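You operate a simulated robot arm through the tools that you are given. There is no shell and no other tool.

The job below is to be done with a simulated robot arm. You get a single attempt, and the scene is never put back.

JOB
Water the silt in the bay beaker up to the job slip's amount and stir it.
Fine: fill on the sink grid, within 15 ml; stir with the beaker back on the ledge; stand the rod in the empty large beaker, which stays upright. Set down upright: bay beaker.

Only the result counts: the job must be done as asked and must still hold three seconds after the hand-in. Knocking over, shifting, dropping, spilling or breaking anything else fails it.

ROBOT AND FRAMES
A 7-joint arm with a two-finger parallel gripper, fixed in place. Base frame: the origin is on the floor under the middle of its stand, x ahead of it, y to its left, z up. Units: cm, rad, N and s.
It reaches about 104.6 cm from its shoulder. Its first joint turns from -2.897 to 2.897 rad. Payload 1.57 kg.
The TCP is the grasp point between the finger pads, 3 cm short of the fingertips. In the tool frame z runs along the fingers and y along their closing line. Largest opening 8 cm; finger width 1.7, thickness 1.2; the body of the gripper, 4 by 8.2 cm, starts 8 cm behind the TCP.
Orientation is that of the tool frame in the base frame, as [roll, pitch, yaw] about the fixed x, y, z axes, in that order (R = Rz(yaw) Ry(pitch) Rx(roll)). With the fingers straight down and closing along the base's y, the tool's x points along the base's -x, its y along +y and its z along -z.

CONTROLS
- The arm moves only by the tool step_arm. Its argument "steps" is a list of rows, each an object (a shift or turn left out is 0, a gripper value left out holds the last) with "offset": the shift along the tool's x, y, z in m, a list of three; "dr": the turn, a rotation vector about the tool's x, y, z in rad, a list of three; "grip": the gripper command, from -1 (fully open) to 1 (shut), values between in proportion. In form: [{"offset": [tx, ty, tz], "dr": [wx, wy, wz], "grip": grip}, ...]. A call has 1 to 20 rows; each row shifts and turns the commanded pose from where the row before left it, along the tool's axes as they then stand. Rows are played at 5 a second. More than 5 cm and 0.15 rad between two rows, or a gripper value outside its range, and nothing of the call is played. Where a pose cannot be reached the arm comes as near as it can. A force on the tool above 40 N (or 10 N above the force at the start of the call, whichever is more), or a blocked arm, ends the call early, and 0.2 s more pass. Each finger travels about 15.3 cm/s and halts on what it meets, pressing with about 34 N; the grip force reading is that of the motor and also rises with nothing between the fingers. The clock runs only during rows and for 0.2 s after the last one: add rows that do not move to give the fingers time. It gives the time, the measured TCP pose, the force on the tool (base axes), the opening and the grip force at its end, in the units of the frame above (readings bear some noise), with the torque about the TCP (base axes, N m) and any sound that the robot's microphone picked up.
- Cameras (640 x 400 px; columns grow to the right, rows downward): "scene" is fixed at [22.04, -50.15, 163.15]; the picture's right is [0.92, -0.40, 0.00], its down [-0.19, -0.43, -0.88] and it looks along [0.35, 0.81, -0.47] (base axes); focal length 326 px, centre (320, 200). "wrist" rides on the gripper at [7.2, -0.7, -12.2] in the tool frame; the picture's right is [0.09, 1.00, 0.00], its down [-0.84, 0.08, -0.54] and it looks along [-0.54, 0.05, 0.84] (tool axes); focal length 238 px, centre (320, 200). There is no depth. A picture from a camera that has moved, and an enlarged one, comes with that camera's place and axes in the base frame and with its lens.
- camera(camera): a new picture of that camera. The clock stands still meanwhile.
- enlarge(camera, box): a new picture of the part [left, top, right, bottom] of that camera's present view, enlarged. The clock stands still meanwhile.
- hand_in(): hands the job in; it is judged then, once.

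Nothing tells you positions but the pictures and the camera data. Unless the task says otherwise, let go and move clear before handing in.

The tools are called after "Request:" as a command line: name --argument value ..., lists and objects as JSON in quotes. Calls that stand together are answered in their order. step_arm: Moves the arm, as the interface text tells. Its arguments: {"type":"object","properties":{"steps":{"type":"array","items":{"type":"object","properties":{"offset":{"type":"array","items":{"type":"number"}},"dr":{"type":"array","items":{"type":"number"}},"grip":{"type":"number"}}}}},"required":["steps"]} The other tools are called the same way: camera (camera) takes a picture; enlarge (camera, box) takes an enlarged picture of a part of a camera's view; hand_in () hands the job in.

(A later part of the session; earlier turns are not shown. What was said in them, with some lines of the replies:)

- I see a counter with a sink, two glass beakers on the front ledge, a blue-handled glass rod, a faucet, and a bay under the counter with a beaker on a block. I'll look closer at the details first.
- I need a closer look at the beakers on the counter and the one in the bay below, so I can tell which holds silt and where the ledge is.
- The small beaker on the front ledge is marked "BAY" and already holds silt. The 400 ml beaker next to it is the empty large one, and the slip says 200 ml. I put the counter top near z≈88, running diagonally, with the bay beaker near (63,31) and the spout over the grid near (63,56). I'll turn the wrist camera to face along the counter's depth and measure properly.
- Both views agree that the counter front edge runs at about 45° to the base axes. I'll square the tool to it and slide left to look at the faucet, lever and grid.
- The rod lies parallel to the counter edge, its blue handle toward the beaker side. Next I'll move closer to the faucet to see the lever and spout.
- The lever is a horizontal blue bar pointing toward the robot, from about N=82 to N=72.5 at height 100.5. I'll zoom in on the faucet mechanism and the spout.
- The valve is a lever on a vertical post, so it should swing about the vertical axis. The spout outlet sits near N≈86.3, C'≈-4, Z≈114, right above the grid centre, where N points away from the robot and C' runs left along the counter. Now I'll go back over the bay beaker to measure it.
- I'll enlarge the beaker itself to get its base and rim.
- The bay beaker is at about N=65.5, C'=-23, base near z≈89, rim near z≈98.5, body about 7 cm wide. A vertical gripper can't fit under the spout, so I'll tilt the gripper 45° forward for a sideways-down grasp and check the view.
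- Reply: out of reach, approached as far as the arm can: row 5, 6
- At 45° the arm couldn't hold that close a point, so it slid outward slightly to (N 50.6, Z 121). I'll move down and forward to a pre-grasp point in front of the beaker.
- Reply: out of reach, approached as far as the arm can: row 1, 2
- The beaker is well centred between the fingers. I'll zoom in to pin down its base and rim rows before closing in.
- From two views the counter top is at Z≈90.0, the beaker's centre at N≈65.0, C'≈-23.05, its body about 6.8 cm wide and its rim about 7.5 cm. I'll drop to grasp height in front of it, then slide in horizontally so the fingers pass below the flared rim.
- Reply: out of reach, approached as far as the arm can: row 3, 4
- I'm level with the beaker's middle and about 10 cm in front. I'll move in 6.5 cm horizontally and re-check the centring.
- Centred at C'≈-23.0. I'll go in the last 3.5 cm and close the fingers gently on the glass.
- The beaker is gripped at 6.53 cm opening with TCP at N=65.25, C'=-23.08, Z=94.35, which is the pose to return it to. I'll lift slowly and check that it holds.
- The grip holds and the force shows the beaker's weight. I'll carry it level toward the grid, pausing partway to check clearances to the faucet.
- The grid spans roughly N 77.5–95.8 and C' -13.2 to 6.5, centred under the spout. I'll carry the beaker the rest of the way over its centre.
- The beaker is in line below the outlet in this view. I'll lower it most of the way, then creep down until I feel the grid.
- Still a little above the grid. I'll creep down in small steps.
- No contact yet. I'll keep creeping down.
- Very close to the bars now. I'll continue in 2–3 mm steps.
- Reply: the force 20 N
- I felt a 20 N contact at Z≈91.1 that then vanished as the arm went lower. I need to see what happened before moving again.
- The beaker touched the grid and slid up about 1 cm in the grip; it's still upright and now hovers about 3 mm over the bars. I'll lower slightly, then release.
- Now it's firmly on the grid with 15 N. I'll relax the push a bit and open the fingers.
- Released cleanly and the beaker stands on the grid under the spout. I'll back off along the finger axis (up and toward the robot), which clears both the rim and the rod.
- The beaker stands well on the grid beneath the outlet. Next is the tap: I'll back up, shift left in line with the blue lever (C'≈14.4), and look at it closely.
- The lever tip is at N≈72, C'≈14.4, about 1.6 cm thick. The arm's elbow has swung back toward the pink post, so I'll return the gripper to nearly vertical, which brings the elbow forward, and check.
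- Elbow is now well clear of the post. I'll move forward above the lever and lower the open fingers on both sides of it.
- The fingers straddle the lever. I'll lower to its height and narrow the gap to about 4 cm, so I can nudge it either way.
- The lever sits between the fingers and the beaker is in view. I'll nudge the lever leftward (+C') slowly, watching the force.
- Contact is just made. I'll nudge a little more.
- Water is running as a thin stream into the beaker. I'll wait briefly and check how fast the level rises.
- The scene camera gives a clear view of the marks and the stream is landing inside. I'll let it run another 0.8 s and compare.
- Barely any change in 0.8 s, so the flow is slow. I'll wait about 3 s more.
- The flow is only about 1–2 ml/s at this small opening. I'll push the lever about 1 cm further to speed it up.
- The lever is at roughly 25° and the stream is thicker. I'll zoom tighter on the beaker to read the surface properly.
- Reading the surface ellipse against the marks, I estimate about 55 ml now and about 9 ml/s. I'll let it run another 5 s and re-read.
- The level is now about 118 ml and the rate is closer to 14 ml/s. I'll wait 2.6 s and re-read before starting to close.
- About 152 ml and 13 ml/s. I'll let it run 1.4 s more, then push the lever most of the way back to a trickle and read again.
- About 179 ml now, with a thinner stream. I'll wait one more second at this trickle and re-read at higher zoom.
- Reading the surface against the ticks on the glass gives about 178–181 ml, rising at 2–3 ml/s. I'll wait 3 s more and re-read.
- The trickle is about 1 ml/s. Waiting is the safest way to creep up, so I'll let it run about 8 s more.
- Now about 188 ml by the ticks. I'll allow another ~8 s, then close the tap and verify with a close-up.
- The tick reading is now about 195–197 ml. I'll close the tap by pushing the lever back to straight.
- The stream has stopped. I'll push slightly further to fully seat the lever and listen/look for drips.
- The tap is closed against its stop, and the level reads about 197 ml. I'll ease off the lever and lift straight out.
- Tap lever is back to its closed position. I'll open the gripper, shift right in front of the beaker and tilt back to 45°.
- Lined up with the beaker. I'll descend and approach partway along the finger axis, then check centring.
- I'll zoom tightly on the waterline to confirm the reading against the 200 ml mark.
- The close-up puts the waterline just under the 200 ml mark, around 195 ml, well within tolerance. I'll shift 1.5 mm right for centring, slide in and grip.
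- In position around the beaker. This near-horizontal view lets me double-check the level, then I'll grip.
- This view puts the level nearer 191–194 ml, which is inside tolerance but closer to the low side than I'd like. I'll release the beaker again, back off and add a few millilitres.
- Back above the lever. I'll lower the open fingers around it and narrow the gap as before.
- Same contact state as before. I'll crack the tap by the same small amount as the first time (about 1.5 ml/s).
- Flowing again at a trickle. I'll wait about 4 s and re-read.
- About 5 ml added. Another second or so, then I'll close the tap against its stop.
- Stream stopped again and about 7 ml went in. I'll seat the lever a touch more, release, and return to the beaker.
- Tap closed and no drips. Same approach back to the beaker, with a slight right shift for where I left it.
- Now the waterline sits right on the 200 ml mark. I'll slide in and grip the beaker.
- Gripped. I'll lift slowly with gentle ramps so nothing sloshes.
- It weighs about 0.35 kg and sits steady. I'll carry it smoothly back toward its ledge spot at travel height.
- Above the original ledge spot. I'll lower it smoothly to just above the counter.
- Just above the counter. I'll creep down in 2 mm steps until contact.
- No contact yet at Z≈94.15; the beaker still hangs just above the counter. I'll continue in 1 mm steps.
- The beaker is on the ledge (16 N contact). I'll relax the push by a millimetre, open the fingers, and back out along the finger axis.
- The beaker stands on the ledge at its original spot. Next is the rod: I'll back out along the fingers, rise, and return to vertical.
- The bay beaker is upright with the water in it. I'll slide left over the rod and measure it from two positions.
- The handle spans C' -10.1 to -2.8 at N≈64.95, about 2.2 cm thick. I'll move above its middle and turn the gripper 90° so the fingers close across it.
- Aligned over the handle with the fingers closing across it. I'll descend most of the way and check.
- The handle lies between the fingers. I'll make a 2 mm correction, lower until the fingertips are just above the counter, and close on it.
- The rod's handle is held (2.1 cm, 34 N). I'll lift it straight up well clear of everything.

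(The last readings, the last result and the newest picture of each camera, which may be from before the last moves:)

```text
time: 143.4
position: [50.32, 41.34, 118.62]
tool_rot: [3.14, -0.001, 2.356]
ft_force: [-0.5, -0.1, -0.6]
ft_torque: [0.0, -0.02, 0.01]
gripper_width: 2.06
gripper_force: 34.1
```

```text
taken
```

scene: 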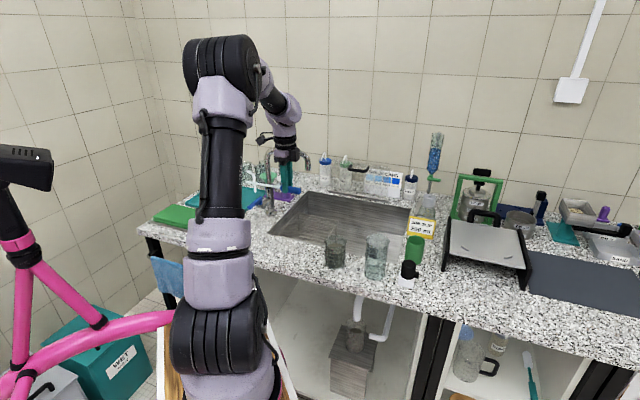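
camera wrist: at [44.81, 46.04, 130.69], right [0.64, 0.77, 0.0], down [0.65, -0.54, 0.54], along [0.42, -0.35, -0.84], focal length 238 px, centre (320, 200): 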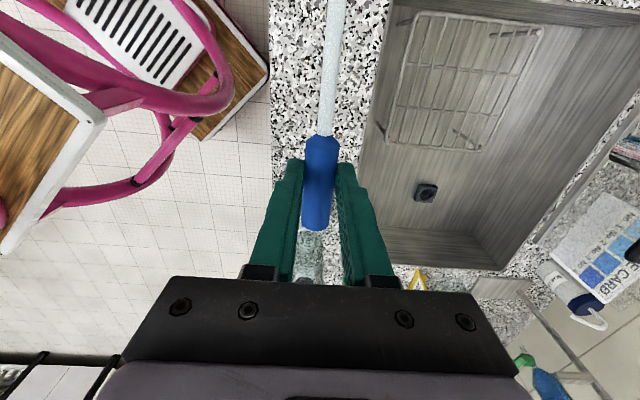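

Rod is held firmly. I'll move right so the wrist stays clear of the faucet, then begin tilting the rod toward vertical.

Request:
step_arm --steps '[{"offset": [-0.02, 0, 0]}, {"offset": [-0.04, 0, 0]}, {"offset": [-0.04, 0, 0]}, {"offset": [-0.03, 0, 0]}, {"offset": [-0.012, 0, 0]}, {}, {"dr": [0, -0.1309, 0]}, {"dr": [0, -0.1309, 0]}, {"dr": [0, -0.1309, 0]}, {"dr": [0, -0.1309, 0]}, {"dr": [0, -0.1309, 0]}, {"dr": [0, -0.1309, 0]}, {}, {}]'

Request:
camera --camera "wrist"

Request:
camera --camera "scene"

```text
time: 146.4
position: [60.27, 31.5, 118.51]
tool_rot: [3.141, 0.786, 2.356]
ft_force: [-0.1, -0.1, 0.3]
ft_torque: [-0.01, 0.0, 0.01]
gripper_width: 2.04
gripper_force: 34.0
```

```text
taken
camera wrist: at [50.19, 40.71, 121.88], right [0.66, 0.75, -0.07], down [0.2, -0.09, 0.98], along [0.73, -0.65, -0.21], focal length 238 px, centre (320, 200)
```

wrist: 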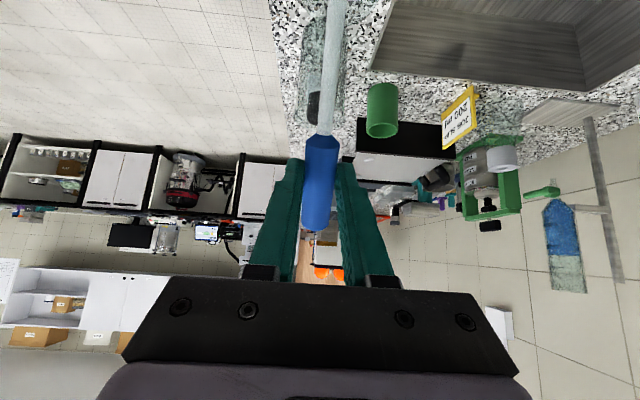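

```text
taken
```

scene: 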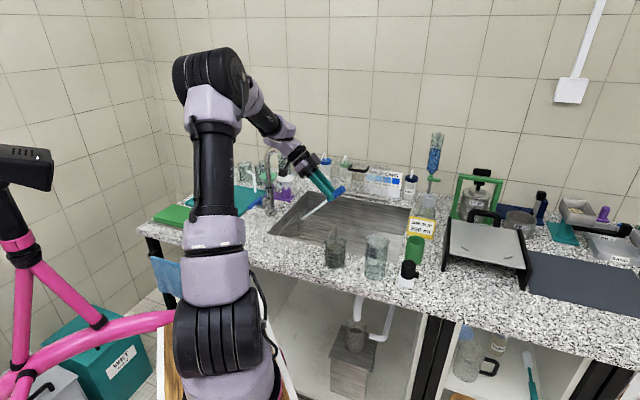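

Rod is at 45°. I'll raise 3 cm for margin and finish the tilt so the rod hangs vertically.

Request:
step_arm --steps '[{"offset": [-0.0212, 0, -0.0212]}, {"dr": [0, -0.1309, 0]}, {"dr": [0, -0.1309, 0]}, {"dr": [0, -0.1309, 0]}, {"dr": [0, -0.1309, 0]}, {"dr": [0, -0.1309, 0]}, {"dr": [0, -0.1309, 0]}, {}, {}]'

Request:
camera --camera "wrist"

Request:
camera --camera "scene"

Request:
enlarge --camera "scene" --box '[260, 140, 420, 290]'

```text
time: 148.4
position: [60.44, 31.64, 121.59]
tool_rot: [0.227, 1.571, -0.557]
ft_force: [0.6, 0.2, 0.0]
ft_torque: [0.02, 0.03, 0.01]
gripper_width: 2.07
gripper_force: 34.2
```

```text
taken
camera wrist: at [51.32, 39.64, 114.18], right [0.7, 0.7, -0.09], down [-0.33, 0.44, 0.84], along [0.63, -0.56, 0.54], focal length 238 px, centre (320, 200)
```

wrist: 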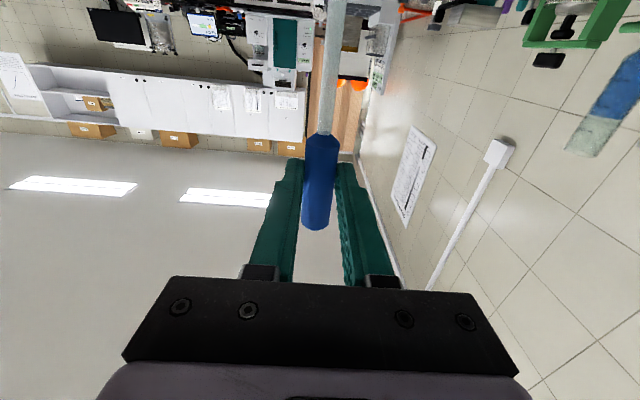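

```text
taken
```

scene: 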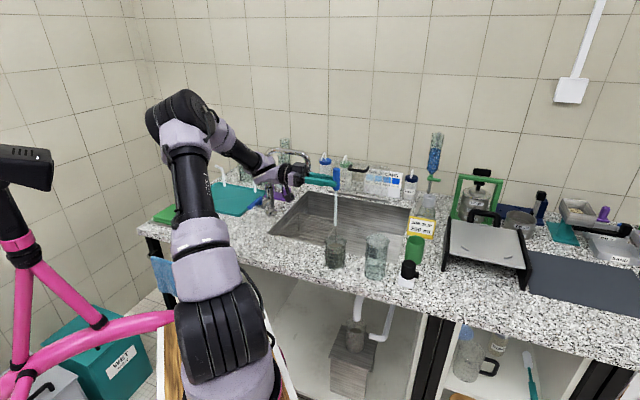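

```text
2.67 times, centred on (340, 215) of scene
camera zoom: at [22.04, -50.15, 163.15], right [0.92, -0.4, 0.0], down [-0.19, -0.43, -0.88], along [0.35, 0.81, -0.47], focal length 868 px, centre (267, 160)
```

zoom: 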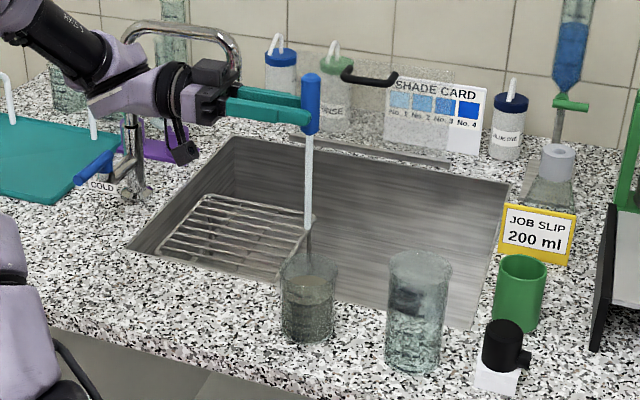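

The rod hangs vertical, tip about 6 cm above the bay beaker's rim and lined up with its centre. I'll lower until the tip is just above the rim and check alignment.

Request:
step_arm --steps '[{"offset": [0.02, 0, 0.002]}, {"offset": [0.02, 0, 0.001]}, {"offset": [0.01, 0, 0]}, {}, {}]'

Request:
enlarge --camera "scene" --box '[305, 190, 365, 280]'

```text
time: 149.6
position: [60.61, 31.17, 116.51]
tool_rot: [-2.514, 1.57, 2.984]
ft_force: [-1.2, -0.2, 0.2]
ft_torque: [0.04, 0.01, -0.02]
gripper_width: 2.08
gripper_force: 33.4
```

```text
4.44 times, centred on (335, 235) of scene
camera zoom: at [22.04, -50.15, 163.15], right [0.92, -0.4, 0.0], down [-0.19, -0.43, -0.88], along [0.35, 0.81, -0.47], focal length 1447 px, centre (253, 44)
```

zoom: 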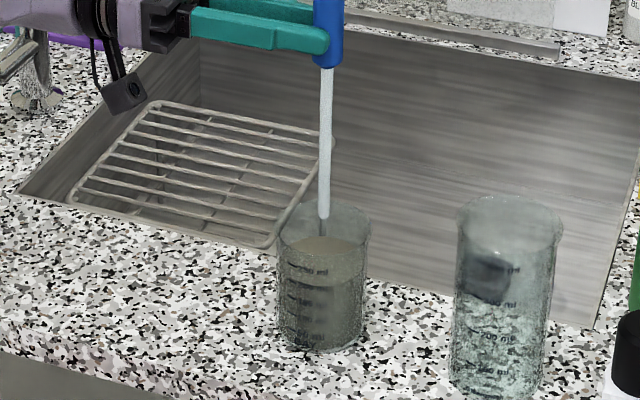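

The tip is centred over the rim. I'll lower the rod into the beaker, to about 1–1.5 cm above its bottom.

Request:
step_arm --steps '[{"offset": [0.01, 0.001, 0]}, {"offset": [0.015, 0.001, 0]}, {"offset": [0.015, 0, 0]}, {"offset": [0.015, 0, 0]}, {"offset": [0.015, 0, 0]}, {"offset": [0.01, 0, 0]}, {"offset": [0.004, 0, 0]}, {}]'

Request:
enlarge --camera "scene" --box '[305, 190, 365, 280]'

Request:
camera --camera "scene"

```text
time: 151.4
position: [60.85, 31.46, 108.08]
tool_rot: [1.508, 1.571, 0.722]
ft_force: [-0.5, 0.7, -1.2]
ft_torque: [0.03, 0.01, 0.0]
gripper_width: 2.04
gripper_force: 34.4
```

```text
4.44 times, centred on (335, 235) of scene
camera zoom: at [22.04, -50.15, 163.15], right [0.92, -0.4, 0.0], down [-0.19, -0.43, -0.88], along [0.35, 0.81, -0.47], focal length 1447 px, centre (253, 44)
```

zoom: 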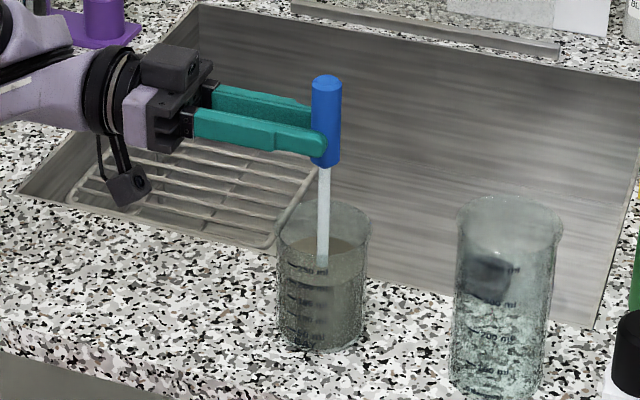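

```text
taken
```

scene: 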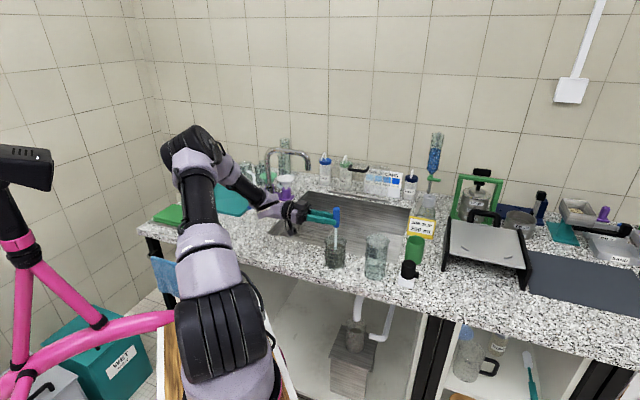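

The rod is in the water without touching the bottom. I'll lower it a little into the silt zone and stir with gentle circles of 1.6 cm radius.

Request:
step_arm --steps '[{"offset": [0.006, 0, 0]}, {"offset": [0, 0.008, 0]}, {"offset": [0, 0.008, 0]}, {"offset": [0, -0.00469, -0.01131]}, {"offset": [0, -0.01131, -0.00469]}, {"offset": [0, -0.01131, 0.00469]}, {"offset": [0, -0.00469, 0.01131]}, {"offset": [0, 0.00469, 0.01131]}, {"offset": [0, 0.01131, 0.00469]}, {"offset": [0, 0.01131, -0.00469]}, {"offset": [0, 0.00469, -0.01131]}, {"offset": [0, -0.00469, -0.01131]}, {"offset": [0, -0.01131, -0.00469]}, {"offset": [0, -0.01131, 0.00469]}, {"offset": [0, -0.00469, 0.01131]}, {"offset": [0, 0.00469, 0.01131]}, {"offset": [0, 0.01131, 0.00469]}, {"offset": [0, 0.01131, -0.00469]}, {"offset": [0, 0.00469, -0.01131]}]'

Request:
enlarge --camera "scene" --box '[305, 190, 365, 280]'

```text
time: 155.4
position: [61.94, 32.53, 107.38]
tool_rot: [-0.385, 1.57, -1.171]
ft_force: [0.4, 0.9, -0.9]
ft_torque: [-0.03, -0.02, -0.01]
gripper_width: 2.04
gripper_force: 34.4
```

```text
4.44 times, centred on (335, 235) of scene
camera zoom: at [22.04, -50.15, 163.15], right [0.92, -0.4, 0.0], down [-0.19, -0.43, -0.88], along [0.35, 0.81, -0.47], focal length 1447 px, centre (253, 44)
```

zoom: 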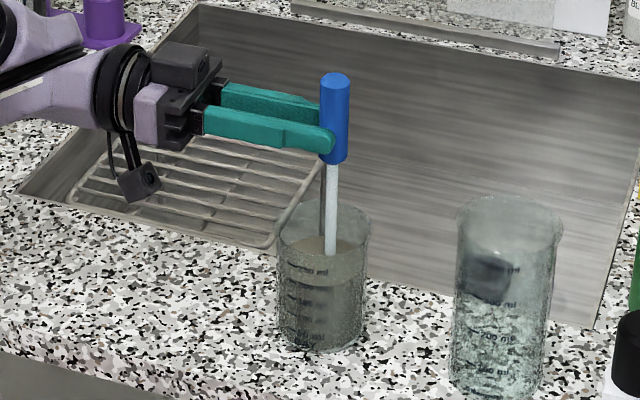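

The beaker stays put while stirring. I'll keep going for several more turns and watch the mixture.

Request:
step_arm --steps '[{"offset": [0, -0.00469, -0.01131]}, {"offset": [0, -0.01131, -0.00469]}, {"offset": [0, -0.01131, 0.00469]}, {"offset": [0, -0.00469, 0.01131]}, {"offset": [0, 0.00469, 0.01131]}, {"offset": [0, 0.01131, 0.00469]}, {"offset": [0, 0.01131, -0.00469]}, {"offset": [0, 0.00469, -0.01131]}, {"offset": [0, -0.00469, -0.01131]}, {"offset": [0, -0.01131, -0.00469]}, {"offset": [0, -0.01131, 0.00469]}, {"offset": [0, -0.00469, 0.01131]}, {"offset": [0, 0.00469, 0.01131]}, {"offset": [0, 0.01131, 0.00469]}, {"offset": [0, 0.01131, -0.00469]}, {"offset": [0, 0.00469, -0.01131]}]'

Request:
step_arm --steps '[{"offset": [0, -0.00469, -0.01131]}, {"offset": [0, -0.01131, -0.00469]}, {"offset": [0, -0.01131, 0.00469]}, {"offset": [0, -0.00469, 0.01131]}, {"offset": [0, 0.00469, 0.01131]}, {"offset": [0, 0.01131, 0.00469]}, {"offset": [0, 0.01131, -0.00469]}, {"offset": [0, 0.00469, -0.01131]}, {"offset": [0, -0.00469, -0.01131]}, {"offset": [0, -0.01131, -0.00469]}, {"offset": [0, -0.01131, 0.00469]}, {"offset": [0, -0.00469, 0.01131]}, {"offset": [0, 0.00469, 0.01131]}, {"offset": [0, 0.01131, 0.00469]}, {"offset": [0, 0.01131, -0.00469]}, {"offset": [0, 0.00469, -0.01131]}]'

Request:
enlarge --camera "scene" --box '[315, 225, 355, 275]'

```text
time: 158.8
position: [61.94, 32.65, 107.57]
tool_rot: [2.659, 1.571, 1.873]
ft_force: [-0.2, 0.4, -0.3]
ft_torque: [0.02, -0.01, -0.02]
gripper_width: 2.06
gripper_force: 33.7
```

```text
time: 162.2
position: [61.93, 32.65, 107.47]
tool_rot: [-1.782, 1.569, -2.569]
ft_force: [0.0, 0.0, -0.5]
ft_torque: [0.0, 0.0, -0.02]
gripper_width: 2.07
gripper_force: 33.9
```

```text
8.00 times, centred on (335, 250) of scene
camera zoom: at [22.04, -50.15, 163.15], right [0.92, -0.4, 0.0], down [-0.19, -0.43, -0.88], along [0.35, 0.81, -0.47], focal length 2605 px, centre (200, -200)
```

zoom: 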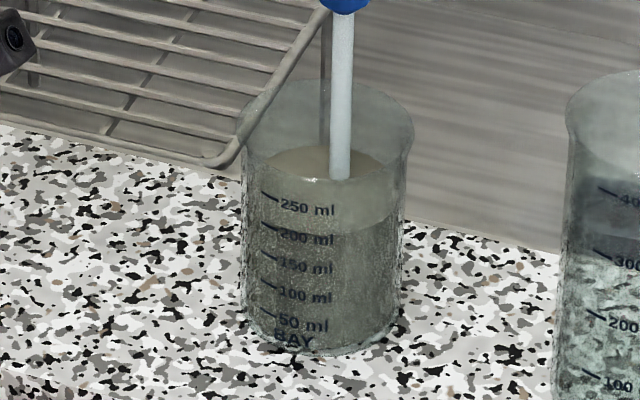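

The mixture looks evenly brown. For good measure I'll do two more turns slightly deeper, then return to centre.

Request:
step_arm --steps '[{"offset": [0.006, 0, 0]}, {"offset": [0, -0.00469, -0.01131]}, {"offset": [0, -0.01131, -0.00469]}, {"offset": [0, -0.01131, 0.00469]}, {"offset": [0, -0.00469, 0.01131]}, {"offset": [0, 0.00469, 0.01131]}, {"offset": [0, 0.01131, 0.00469]}, {"offset": [0, 0.01131, -0.00469]}, {"offset": [0, 0.00469, -0.01131]}, {"offset": [0, -0.00469, -0.01131]}, {"offset": [0, -0.01131, -0.00469]}, {"offset": [0, -0.01131, 0.00469]}, {"offset": [0, -0.00469, 0.01131]}, {"offset": [0, 0.00469, 0.01131]}, {"offset": [0, 0.01131, 0.00469]}, {"offset": [0, 0.01131, -0.00469]}, {"offset": [0, 0.00469, -0.01131]}, {"offset": [0, -0.008, 0]}, {"offset": [0, -0.008, 0]}, {}]'

Request:
enlarge --camera "scene" --box '[305, 190, 405, 290]'

```text
time: 166.4
position: [60.84, 31.51, 106.87]
tool_rot: [1.446, 1.57, 0.661]
ft_force: [0.2, -0.5, -0.1]
ft_torque: [0.01, 0.0, 0.03]
gripper_width: 2.05
gripper_force: 33.9
```

```text
4.00 times, centred on (355, 240) of scene
camera zoom: at [22.04, -50.15, 163.15], right [0.92, -0.4, 0.0], down [-0.19, -0.43, -0.88], along [0.35, 0.81, -0.47], focal length 1303 px, centre (180, 40)
```

zoom: 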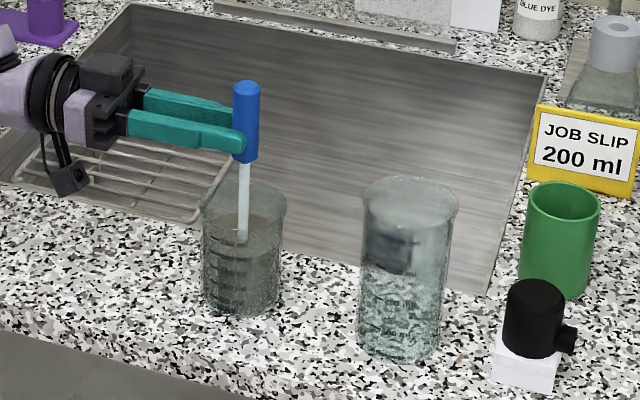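

Stirring done and the bay beaker is undisturbed. I'll raise the rod straight up out of the beaker and pause to let it drip.

Request:
step_arm --steps '[{"offset": [-0.01, 0, 0]}, {"offset": [-0.02, 0, 0]}, {"offset": [-0.02, 0, 0]}, {"offset": [-0.02, 0, 0]}, {"offset": [-0.02, 0, 0]}, {"offset": [-0.015, 0, 0]}, {"offset": [-0.005, 0, 0]}, {}, {}, {}, {}, {}, {"offset": [-0.02, 0, 0]}, {"offset": [-0.03, 0, 0]}, {"offset": [-0.02, 0, 0]}, {}]'

Request:
enlarge --camera "scene" --box '[280, 140, 420, 290]'

```text
time: 169.8
position: [60.81, 31.52, 124.9]
tool_rot: [-1.452, 1.569, -2.238]
ft_force: [0.2, 0.5, 0.1]
ft_torque: [-0.01, 0.03, 0.01]
gripper_width: 2.05
gripper_force: 34.4
```

```text
2.67 times, centred on (350, 215) of scene
camera zoom: at [22.04, -50.15, 163.15], right [0.92, -0.4, 0.0], down [-0.19, -0.43, -0.88], along [0.35, 0.81, -0.47], focal length 868 px, centre (240, 160)
```

zoom: 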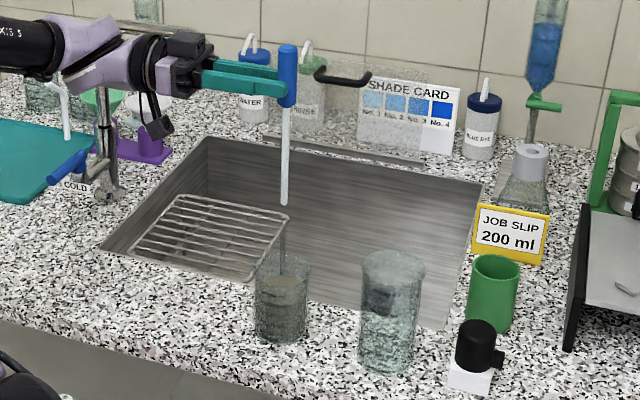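

Rod is out and dripping has been allowed for. I'll move it right to above the large beaker area, keeping the tip well above its rim.

Request:
step_arm --steps '[{"offset": [0, -0.004, 0.02]}, {"offset": [0, -0.0065, 0.035]}, {"offset": [0, -0.0065, 0.035]}, {"offset": [0, -0.0065, 0.03]}, {"offset": [0, -0.0025, 0.02]}, {}, {}]'

Request:
camera --camera "scene"

Request:
camera --camera "wrist"

```text
time: 171.4
position: [68.91, 19.47, 124.9]
tool_rot: [-1.858, 1.57, -2.646]
ft_force: [-0.2, -0.7, 1.5]
ft_torque: [-0.01, 0.01, 0.02]
gripper_width: 2.05
gripper_force: 34.5
```

```text
taken
```

scene: 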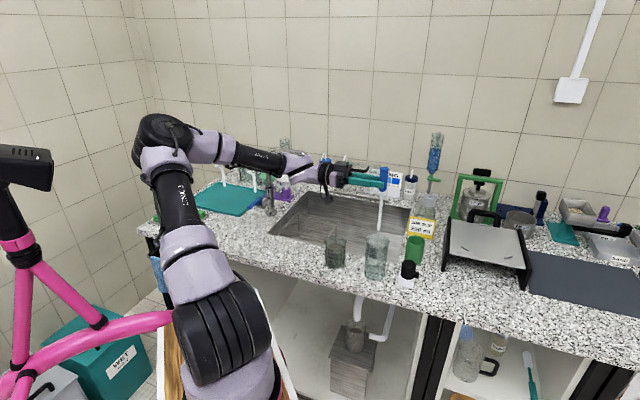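

```text
taken
camera wrist: at [59.74, 27.61, 117.55], right [0.7, 0.7, -0.09], down [-0.33, 0.44, 0.84], along [0.63, -0.56, 0.54], focal length 238 px, centre (320, 200)
```

wrist: 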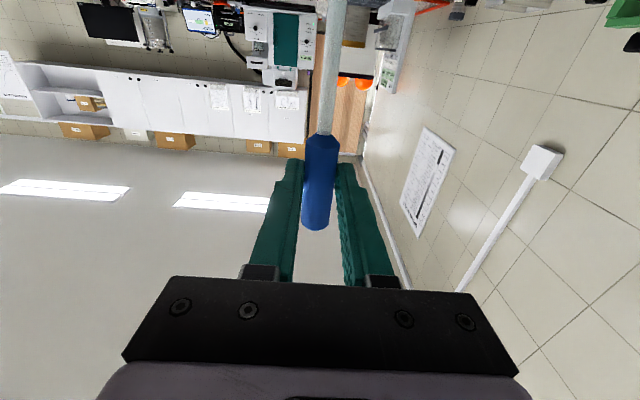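

Now I'll swing the gripper around the vertical rod so the hand comes from the robot side, in two halves, checking the arm between.

Request:
step_arm --steps '[{"dr": [-0.1309, 0, 0]}, {"dr": [-0.1309, 0, 0]}, {"dr": [-0.1309, 0, 0]}, {"dr": [-0.1309, 0, 0]}, {"dr": [-0.1309, 0, 0]}, {"dr": [-0.1309, 0, 0]}, {}, {}]'

Request:
camera --camera "scene"

```text
time: 173.2
position: [68.9, 19.73, 124.8]
tool_rot: [0.409, 1.57, 0.144]
ft_force: [0.0, 0.9, -0.1]
ft_torque: [-0.02, 0.01, -0.02]
gripper_width: 2.06
gripper_force: 33.9
out of reach, approached as far as the arm can: row 5, 6
```

```text
taken
```

scene: 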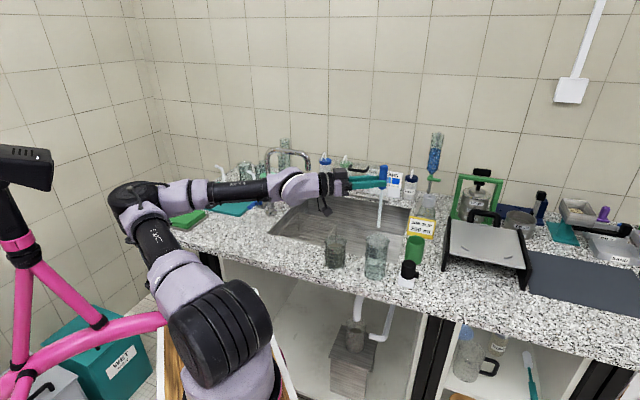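

The arm reached a limit after 30° of swing, which is still enough: the hand now points at heading -15°, keeping the camera clear of the bay beaker. I'll lean the rod about 18° (handle away, tip toward the robot) so it can rest gently against the rim.

Request:
step_arm --steps '[{"dr": [0, 0.105, 0]}, {"dr": [0, 0.105, 0]}, {"dr": [0, 0.105, 0]}, {}, {}]'

Request:
camera --camera "scene"

Request:
enlarge --camera "scene" --box '[310, 140, 450, 290]'

Request:
camera --camera "wrist"

```text
time: 174.4
position: [68.8, 19.72, 124.69]
tool_rot: [3.141, 1.255, 2.881]
ft_force: [0.0, 0.1, -0.2]
ft_torque: [-0.03, 0.0, 0.01]
gripper_width: 2.05
gripper_force: 34.2
```

```text
taken
```

scene: 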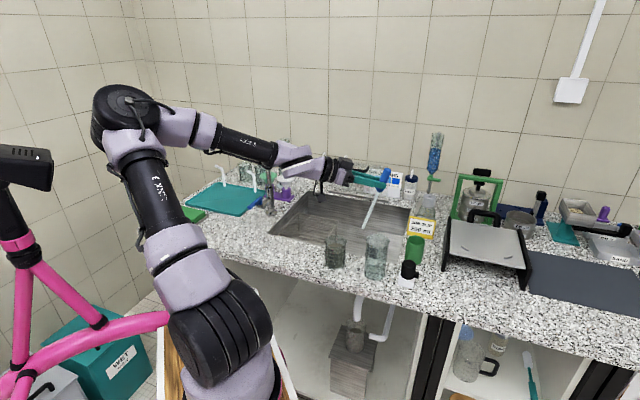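

```text
2.67 times, centred on (380, 215) of scene
camera zoom: at [22.04, -50.15, 163.15], right [0.92, -0.4, 0.0], down [-0.19, -0.43, -0.88], along [0.35, 0.81, -0.47], focal length 868 px, centre (160, 160)
```

zoom: 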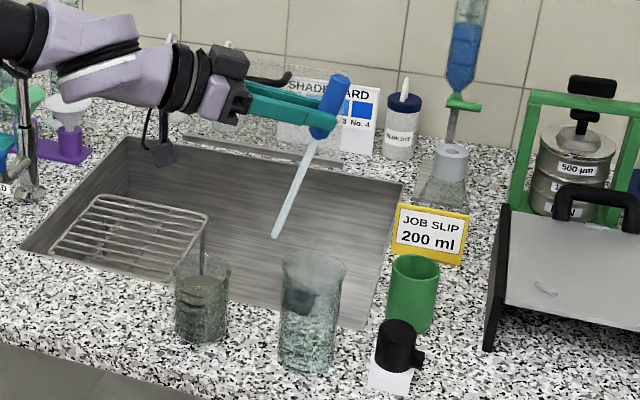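

```text
taken
camera wrist: at [55.31, 22.58, 121.62], right [0.23, 0.97, -0.09], down [-0.23, 0.14, 0.96], along [0.95, -0.2, 0.25], focal length 238 px, centre (320, 200)
```

wrist: 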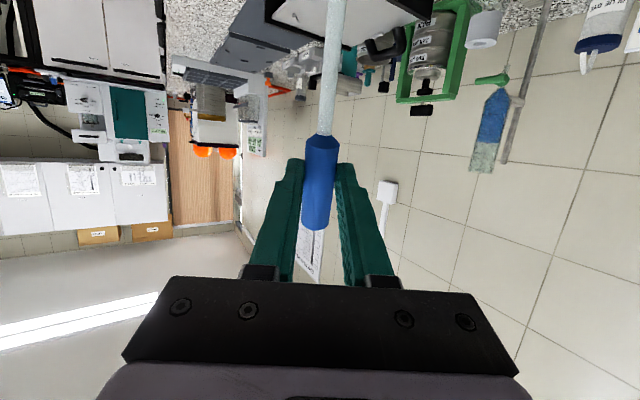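

The rod leans 18° with its tip around (66.3, 20.4, 109). The large beaker's axis is near (72.2, 19.9), its rim near Z 103.6. I'll move so the tip enters on the near side of its opening, then check.

Request:
step_arm --steps '[{"offset": [-0.005, 0.005, 0.016]}, {"offset": [-0.0055, 0.0052, 0.0162]}, {}, {}]'

Request:
enlarge --camera "scene" --box '[340, 180, 420, 290]'

```text
time: 175.4
position: [72.3, 19.72, 124.92]
tool_rot: [3.141, 1.255, 2.88]
ft_force: [-0.6, -0.1, 0.0]
ft_torque: [0.0, 0.0, -0.01]
gripper_width: 2.07
gripper_force: 34.1
```

```text
3.64 times, centred on (380, 235) of scene
camera zoom: at [22.04, -50.15, 163.15], right [0.92, -0.4, 0.0], down [-0.19, -0.43, -0.88], along [0.35, 0.81, -0.47], focal length 1184 px, centre (102, 73)
```

zoom: 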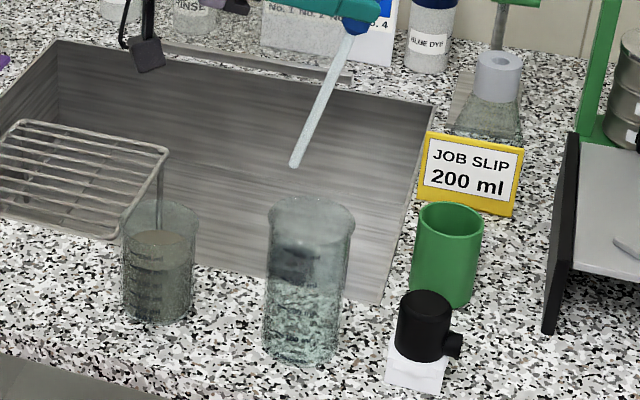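

The tip is nearly above the opening. I'll zoom in on the large beaker's rim and the rod tip to fine-tune.

Request:
enlarge --camera "scene" --box '[355, 210, 405, 290]'

Request:
enlarge --camera "scene" --box '[355, 170, 405, 240]'

```text
5.00 times, centred on (380, 250) of scene
camera zoom: at [22.04, -50.15, 163.15], right [0.92, -0.4, 0.0], down [-0.19, -0.43, -0.88], along [0.35, 0.81, -0.47], focal length 1628 px, centre (20, -50)
```

zoom: 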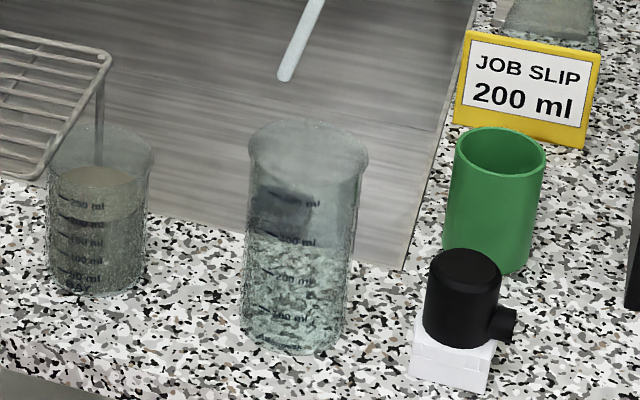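

```text
5.71 times, centred on (380, 205) of scene
camera zoom: at [22.04, -50.15, 163.15], right [0.92, -0.4, 0.0], down [-0.19, -0.43, -0.88], along [0.35, 0.81, -0.47], focal length 1861 px, centre (-23, 171)
```

zoom: 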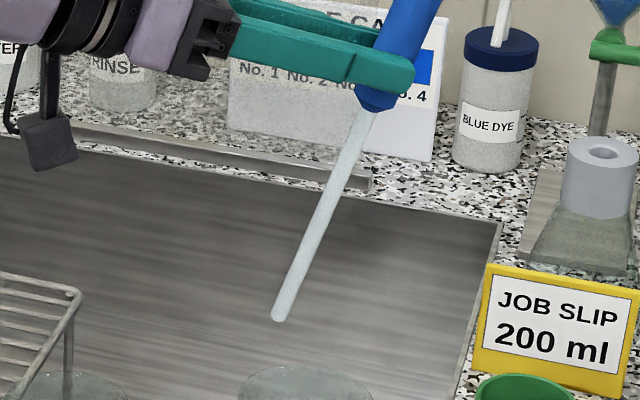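

The rim centre and tip offsets are clear: I'll shift about 0.5 cm left and lower until the tip is just entering the opening.

Request:
step_arm --steps '[{"offset": [0.0015, 0.0007, -0.0047]}, {"offset": [0.0143, 0, 0.00466]}, {"offset": [0.019, 0, 0.0062]}, {"offset": [0.0143, 0, 0.00466]}, {"offset": [0.0095, 0, 0.0031]}, {}, {}]'

Request:
enlarge --camera "scene" --box '[355, 210, 405, 290]'

Request:
camera --camera "scene"

```text
time: 177.0
position: [72.05, 19.96, 118.94]
tool_rot: [-3.14, 1.254, 2.88]
ft_force: [0.5, 0.1, 0.2]
ft_torque: [-0.03, -0.01, 0.0]
gripper_width: 2.05
gripper_force: 34.3
```

```text
5.00 times, centred on (380, 250) of scene
camera zoom: at [22.04, -50.15, 163.15], right [0.92, -0.4, 0.0], down [-0.19, -0.43, -0.88], along [0.35, 0.81, -0.47], focal length 1628 px, centre (20, -50)
```

zoom: 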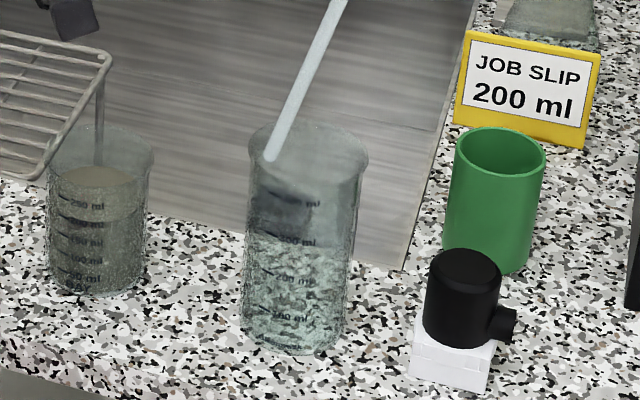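

```text
taken
```

scene: 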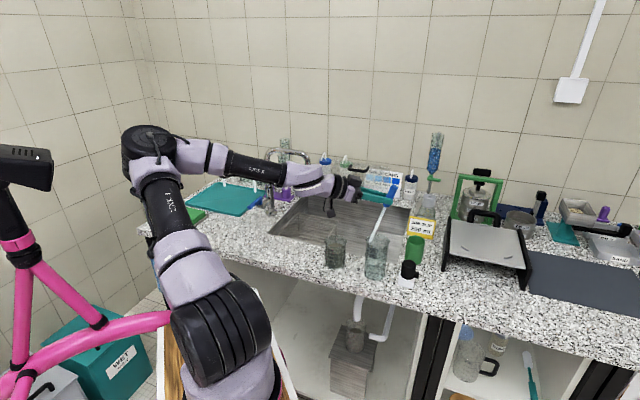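

The tip is entering the opening on the near-left side, well inside the rim. I'll lower further until it is about 2–3 cm above the floor.

Request:
step_arm --steps '[{"offset": [0.0095, 0, 0.0031]}, {"offset": [0.0143, 0, 0.00466]}, {"offset": [0.0143, 0, 0.00466]}, {"offset": [0.0143, 0, 0.00466]}, {"offset": [0.0143, 0, 0.00466]}, {"offset": [0.0143, 0, 0.00466]}, {"offset": [0.0143, 0, 0.00466]}, {"offset": [0.0048, 0, 0.00155]}, {}, {}]'

Request:
enlarge --camera "scene" --box '[355, 200, 405, 290]'

Request:
camera --camera "scene"

```text
time: 179.2
position: [71.93, 20.02, 108.17]
tool_rot: [-3.141, 1.255, 2.881]
ft_force: [0.3, 0.3, -0.7]
ft_torque: [-0.03, -0.01, 0.02]
gripper_width: 2.03
gripper_force: 34.4
```

```text
4.44 times, centred on (380, 245) of scene
camera zoom: at [22.04, -50.15, 163.15], right [0.92, -0.4, 0.0], down [-0.19, -0.43, -0.88], along [0.35, 0.81, -0.47], focal length 1447 px, centre (53, 0)
```

zoom: 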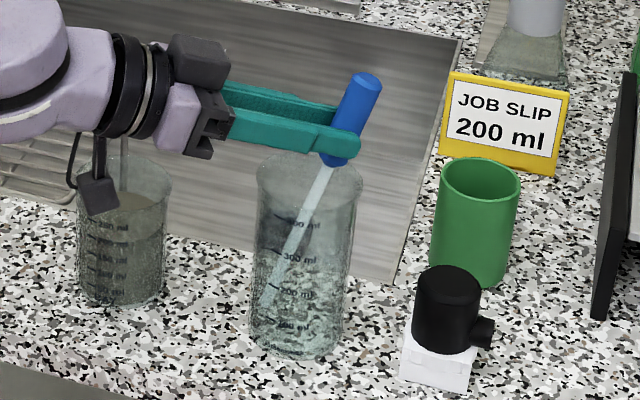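

```text
taken
```

scene: 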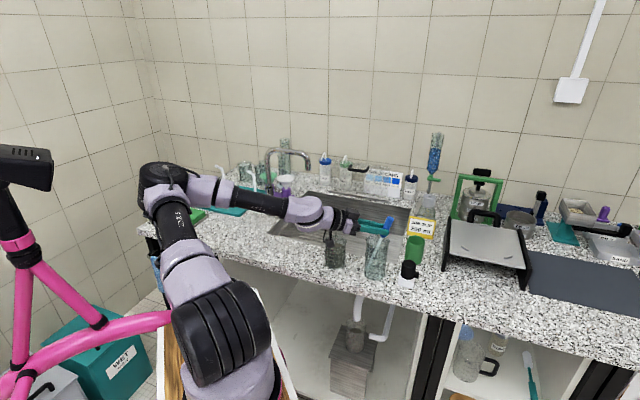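

Everything is clear so far; the handle is about to enter the rim with a small gap to its far side. I'll lower another 1.4 cm, then creep until the tip touches the floor.

Request:
step_arm --steps '[{"offset": [0.0067, 0, 0.00217]}, {"offset": [0.0067, 0, 0.00217]}, {}]'

Request:
enlarge --camera "scene" --box '[355, 200, 405, 290]'

```text
time: 180.0
position: [72.06, 19.96, 106.88]
tool_rot: [-3.14, 1.255, 2.881]
ft_force: [-0.1, -0.4, 0.0]
ft_torque: [-0.02, -0.01, 0.02]
gripper_width: 2.05
gripper_force: 33.7
```

```text
4.44 times, centred on (380, 245) of scene
camera zoom: at [22.04, -50.15, 163.15], right [0.92, -0.4, 0.0], down [-0.19, -0.43, -0.88], along [0.35, 0.81, -0.47], focal length 1447 px, centre (53, 0)
```

zoom: 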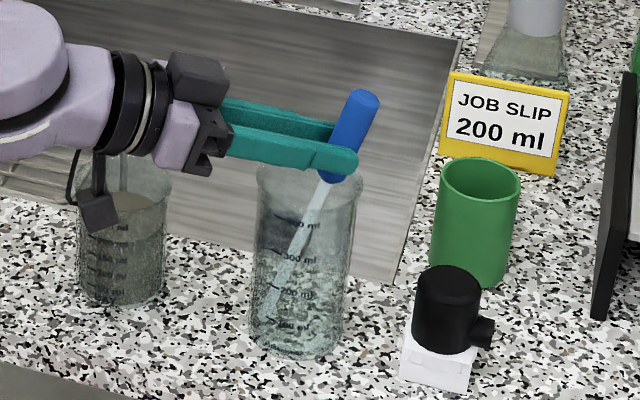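

The tip is about 1 cm above the floor and the fingers are still above the rim. I'll creep down in 3 mm steps, watching force.

Request:
step_arm --steps '[{"offset": [0.0029, 0, 0.00093]}, {"offset": [0.0029, 0, 0.00093]}, {}]'

Request:
step_arm --steps '[{"offset": [0.0019, 0, 0.00062]}, {}]'

Request:
enlarge --camera "scene" --box '[360, 215, 400, 285]'

```text
time: 180.8
position: [72.02, 20.03, 106.2]
tool_rot: [-3.14, 1.254, 2.879]
ft_force: [0.0, 0.4, 0.2]
ft_torque: [0.01, -0.04, 0.0]
gripper_width: 2.03
gripper_force: 34.1
```

```text
time: 181.4
position: [71.9, 20.02, 106.03]
tool_rot: [3.141, 1.254, 2.879]
ft_force: [0.5, 0.6, -0.9]
ft_torque: [-0.01, -0.01, -0.01]
gripper_width: 2.04
gripper_force: 34.1
```

```text
5.71 times, centred on (380, 250) of scene
camera zoom: at [22.04, -50.15, 163.15], right [0.92, -0.4, 0.0], down [-0.19, -0.43, -0.88], along [0.35, 0.81, -0.47], focal length 1861 px, centre (-23, -86)
```

zoom: 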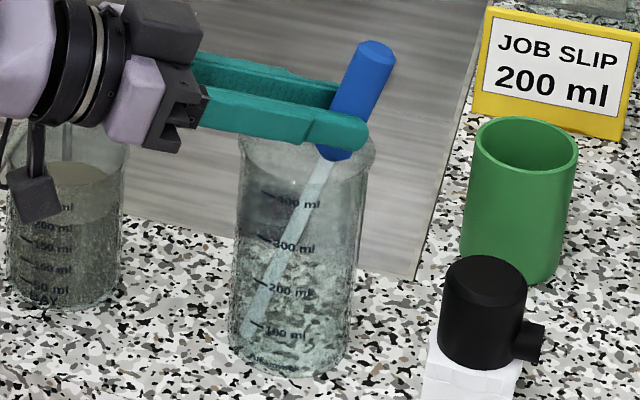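

Request:
step_arm --steps '[{"offset": [0.0014, 0, 0.00047]}, {}]'

Request:
step_arm --steps '[{"offset": [0.0014, 0, 0.00047]}, {}]'

```text
time: 182.0
position: [71.97, 20.11, 105.97]
tool_rot: [3.14, 1.256, 2.881]
ft_force: [0.0, 0.6, -0.5]
ft_torque: [0.01, -0.02, -0.01]
gripper_width: 2.04
gripper_force: 33.9
```

```text
time: 182.6
position: [71.97, 20.04, 105.87]
tool_rot: [3.139, 1.257, 2.878]
ft_force: [1.6, 0.3, 8.1]
ft_torque: [0.0, -0.08, 0.0]
gripper_width: 2.05
gripper_force: 34.0
```

The tip is standing on the floor of the large beaker (8 N). I'll ease off half a millimetre and open the fingers gradually so the rod settles against the far rim.

Request:
step_arm --steps '[{"offset": [-0.0006, 0, -0.0002]}, {"grip": 0.45}, {"grip": 0.42}, {"grip": 0.35}, {"grip": 0.25}, {"grip": 0.15}, {}, {}]'

Request:
enlarge --camera "scene" --box '[355, 200, 405, 290]'

Request:
camera --camera "wrist"

```text
time: 184.4
position: [72.0, 20.06, 105.9]
tool_rot: [-3.141, 1.256, 2.88]
ft_force: [0.0, -0.3, -0.7]
ft_torque: [-0.05, 0.01, -0.03]
gripper_width: 3.39
gripper_force: 0.0
```

```text
4.44 times, centred on (380, 245) of scene
camera zoom: at [22.04, -50.15, 163.15], right [0.92, -0.4, 0.0], down [-0.19, -0.43, -0.88], along [0.35, 0.81, -0.47], focal length 1447 px, centre (53, 0)
```

zoom: 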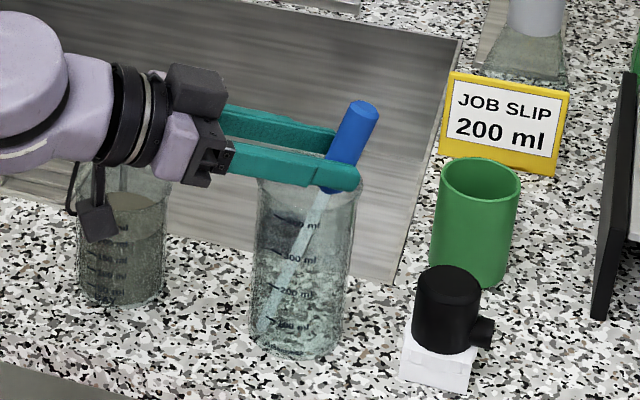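

```text
taken
camera wrist: at [58.46, 22.98, 102.72], right [0.23, 0.97, -0.09], down [-0.23, 0.14, 0.96], along [0.95, -0.2, 0.25], focal length 238 px, centre (320, 200)
```

wrist: 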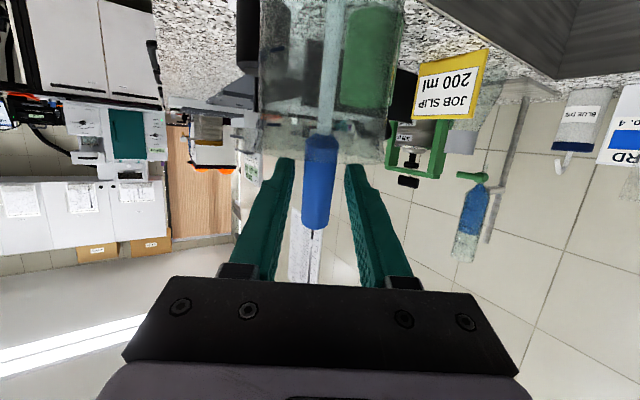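

The rod now rests free between the open fingers, leaning in the large beaker, which hasn't moved. I'll open wider and back straight off along the finger axis, then go up.

Request:
step_arm --steps '[{"grip": 0}, {"grip": -0.2}, {"grip": -0.4}, {}, {"offset": [0, 0, -0.01]}, {"offset": [0, 0, -0.02]}, {"offset": [0, 0, -0.025]}, {"offset": [0, 0, -0.025]}, {}]'

Request:
enlarge --camera "scene" --box '[310, 190, 420, 290]'

Request:
camera --camera "wrist"

Request:
camera --camera "scene"

```text
time: 186.4
position: [64.53, 21.9, 108.3]
tool_rot: [3.141, 1.257, 2.88]
ft_force: [-0.4, 0.1, 0.8]
ft_torque: [0.02, -0.02, -0.01]
gripper_width: 5.59
gripper_force: 0.1
```

```text
4.00 times, centred on (365, 240) of scene
camera zoom: at [22.04, -50.15, 163.15], right [0.92, -0.4, 0.0], down [-0.19, -0.43, -0.88], along [0.35, 0.81, -0.47], focal length 1303 px, centre (140, 40)
```

zoom: 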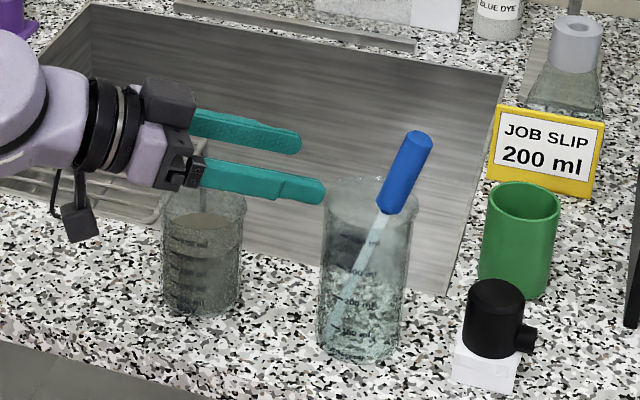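

```text
taken
camera wrist: at [51.03, 24.85, 105.13], right [0.23, 0.97, -0.09], down [-0.23, 0.14, 0.96], along [0.95, -0.2, 0.25], focal length 238 px, centre (320, 200)
```

wrist: 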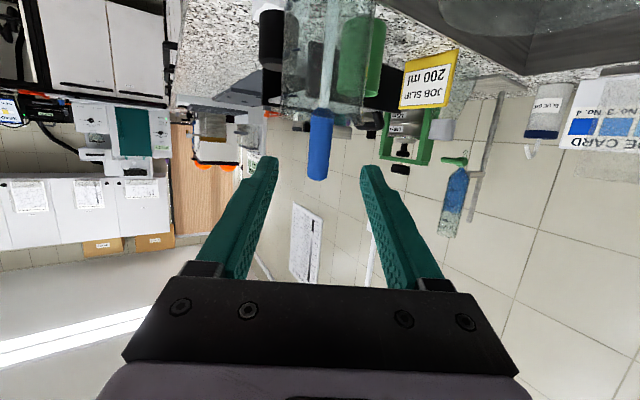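

```text
taken
```

scene: 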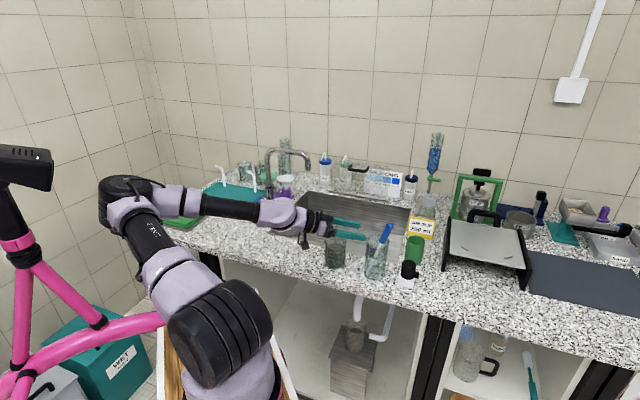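

The rod stands in the large beaker, leaning on its rim, and both beakers are upright. I'll raise the arm clear and do a last check.

Request:
step_arm --steps '[{"offset": [-0.019, 0, -0.0062]}, {"offset": [-0.0333, 0, -0.0109]}, {"offset": [-0.0333, 0, -0.0109]}, {"offset": [-0.0333, 0, -0.0109]}, {"offset": [-0.019, 0, -0.0062]}, {}, {}, {}, {}, {}]'

Request:
camera --camera "scene"

Request:
enlarge --camera "scene" --box '[300, 190, 420, 290]'

Request:
enlarge --camera "scene" --box '[230, 135, 350, 245]'

```text
time: 188.6
position: [64.55, 21.65, 122.96]
tool_rot: [-3.141, 1.254, 2.881]
ft_force: [-0.5, 0.1, 0.2]
ft_torque: [0.0, -0.01, -0.01]
gripper_width: 5.58
gripper_force: 0.0
```

```text
taken
```

scene: 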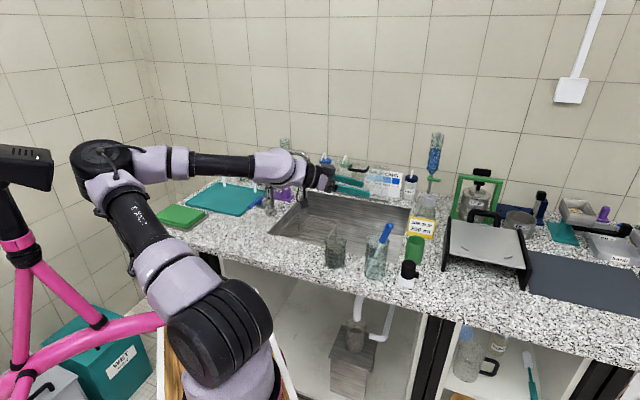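

```text
4.00 times, centred on (360, 240) of scene
camera zoom: at [22.04, -50.15, 163.15], right [0.92, -0.4, 0.0], down [-0.19, -0.43, -0.88], along [0.35, 0.81, -0.47], focal length 1303 px, centre (160, 40)
```

zoom: 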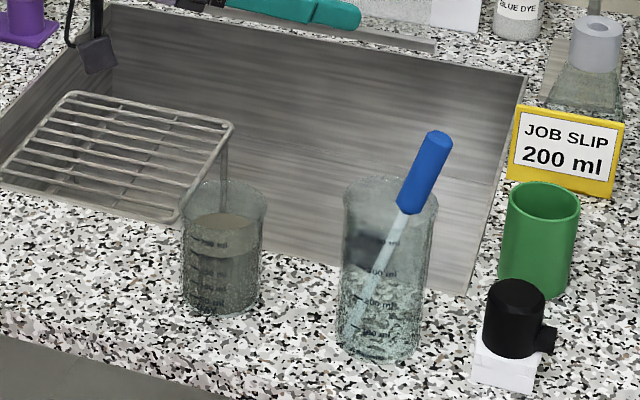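

```text
3.64 times, centred on (290, 190) of scene
camera zoom: at [22.04, -50.15, 163.15], right [0.92, -0.4, 0.0], down [-0.19, -0.43, -0.88], along [0.35, 0.81, -0.47], focal length 1184 px, centre (429, 236)
```

zoom: 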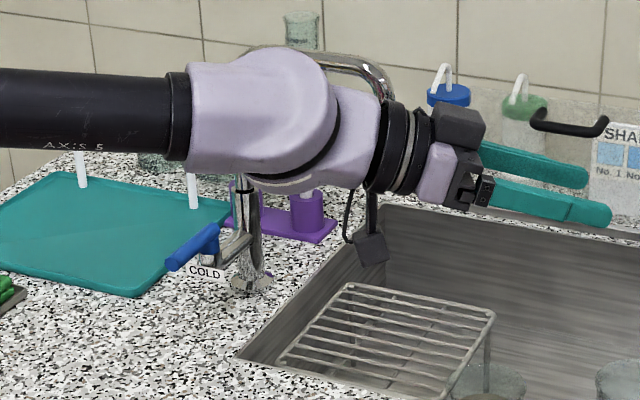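

The tap is closed, the grid is in place, both beakers are upright and the rod leans stably. One last look at the bay beaker's level and mixture.

Request:
enlarge --camera "scene" --box '[318, 228, 354, 274]'

```text
8.70 times, centred on (336, 251) of scene
camera zoom: at [22.04, -50.15, 163.15], right [0.92, -0.4, 0.0], down [-0.19, -0.43, -0.88], along [0.35, 0.81, -0.47], focal length 2832 px, centre (181, -244)
```

zoom: 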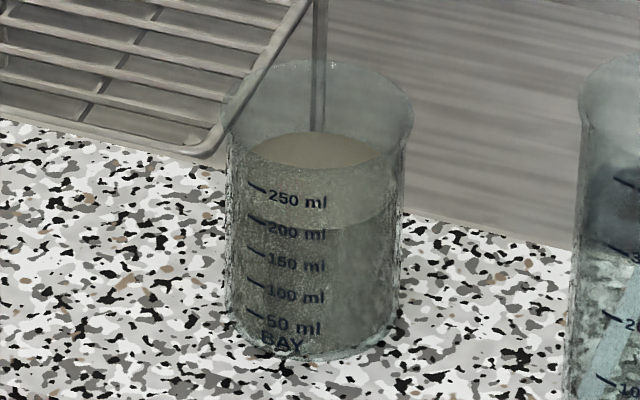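

The bay beaker is on the ledge at about the 200 ml mark and looks evenly mixed. The rod stands in the upright large beaker and the arm is clear, so I'm handing in.

Request:
hand_in

```text
The job is handed in.
```

I finished the job and handed it in. I haven't seen a verdict, so the results below are from my own last check of the pictures.

- **Water:** I filled the bay beaker on the sink grid. The last close-up on the grid put the level at about 200 ml, inside the 15 ml margin.
- **Stir:** The beaker went back to its place on the ledge. I stirred it there with the rod for eight full turns, and the mix looked evenly brown.
- **Rod:** It stands in the empty large beaker, leaning on the rim. That beaker is upright and hasn't moved.
- **Everything else:** The bay beaker is upright and released, and the tap is shut with no drip. I saw nothing knocked over or spilled, and the arm is clear.

The first fill read slightly low, about 191–195 ml, so I opened the tap again and added a few millilitres before moving the beaker.
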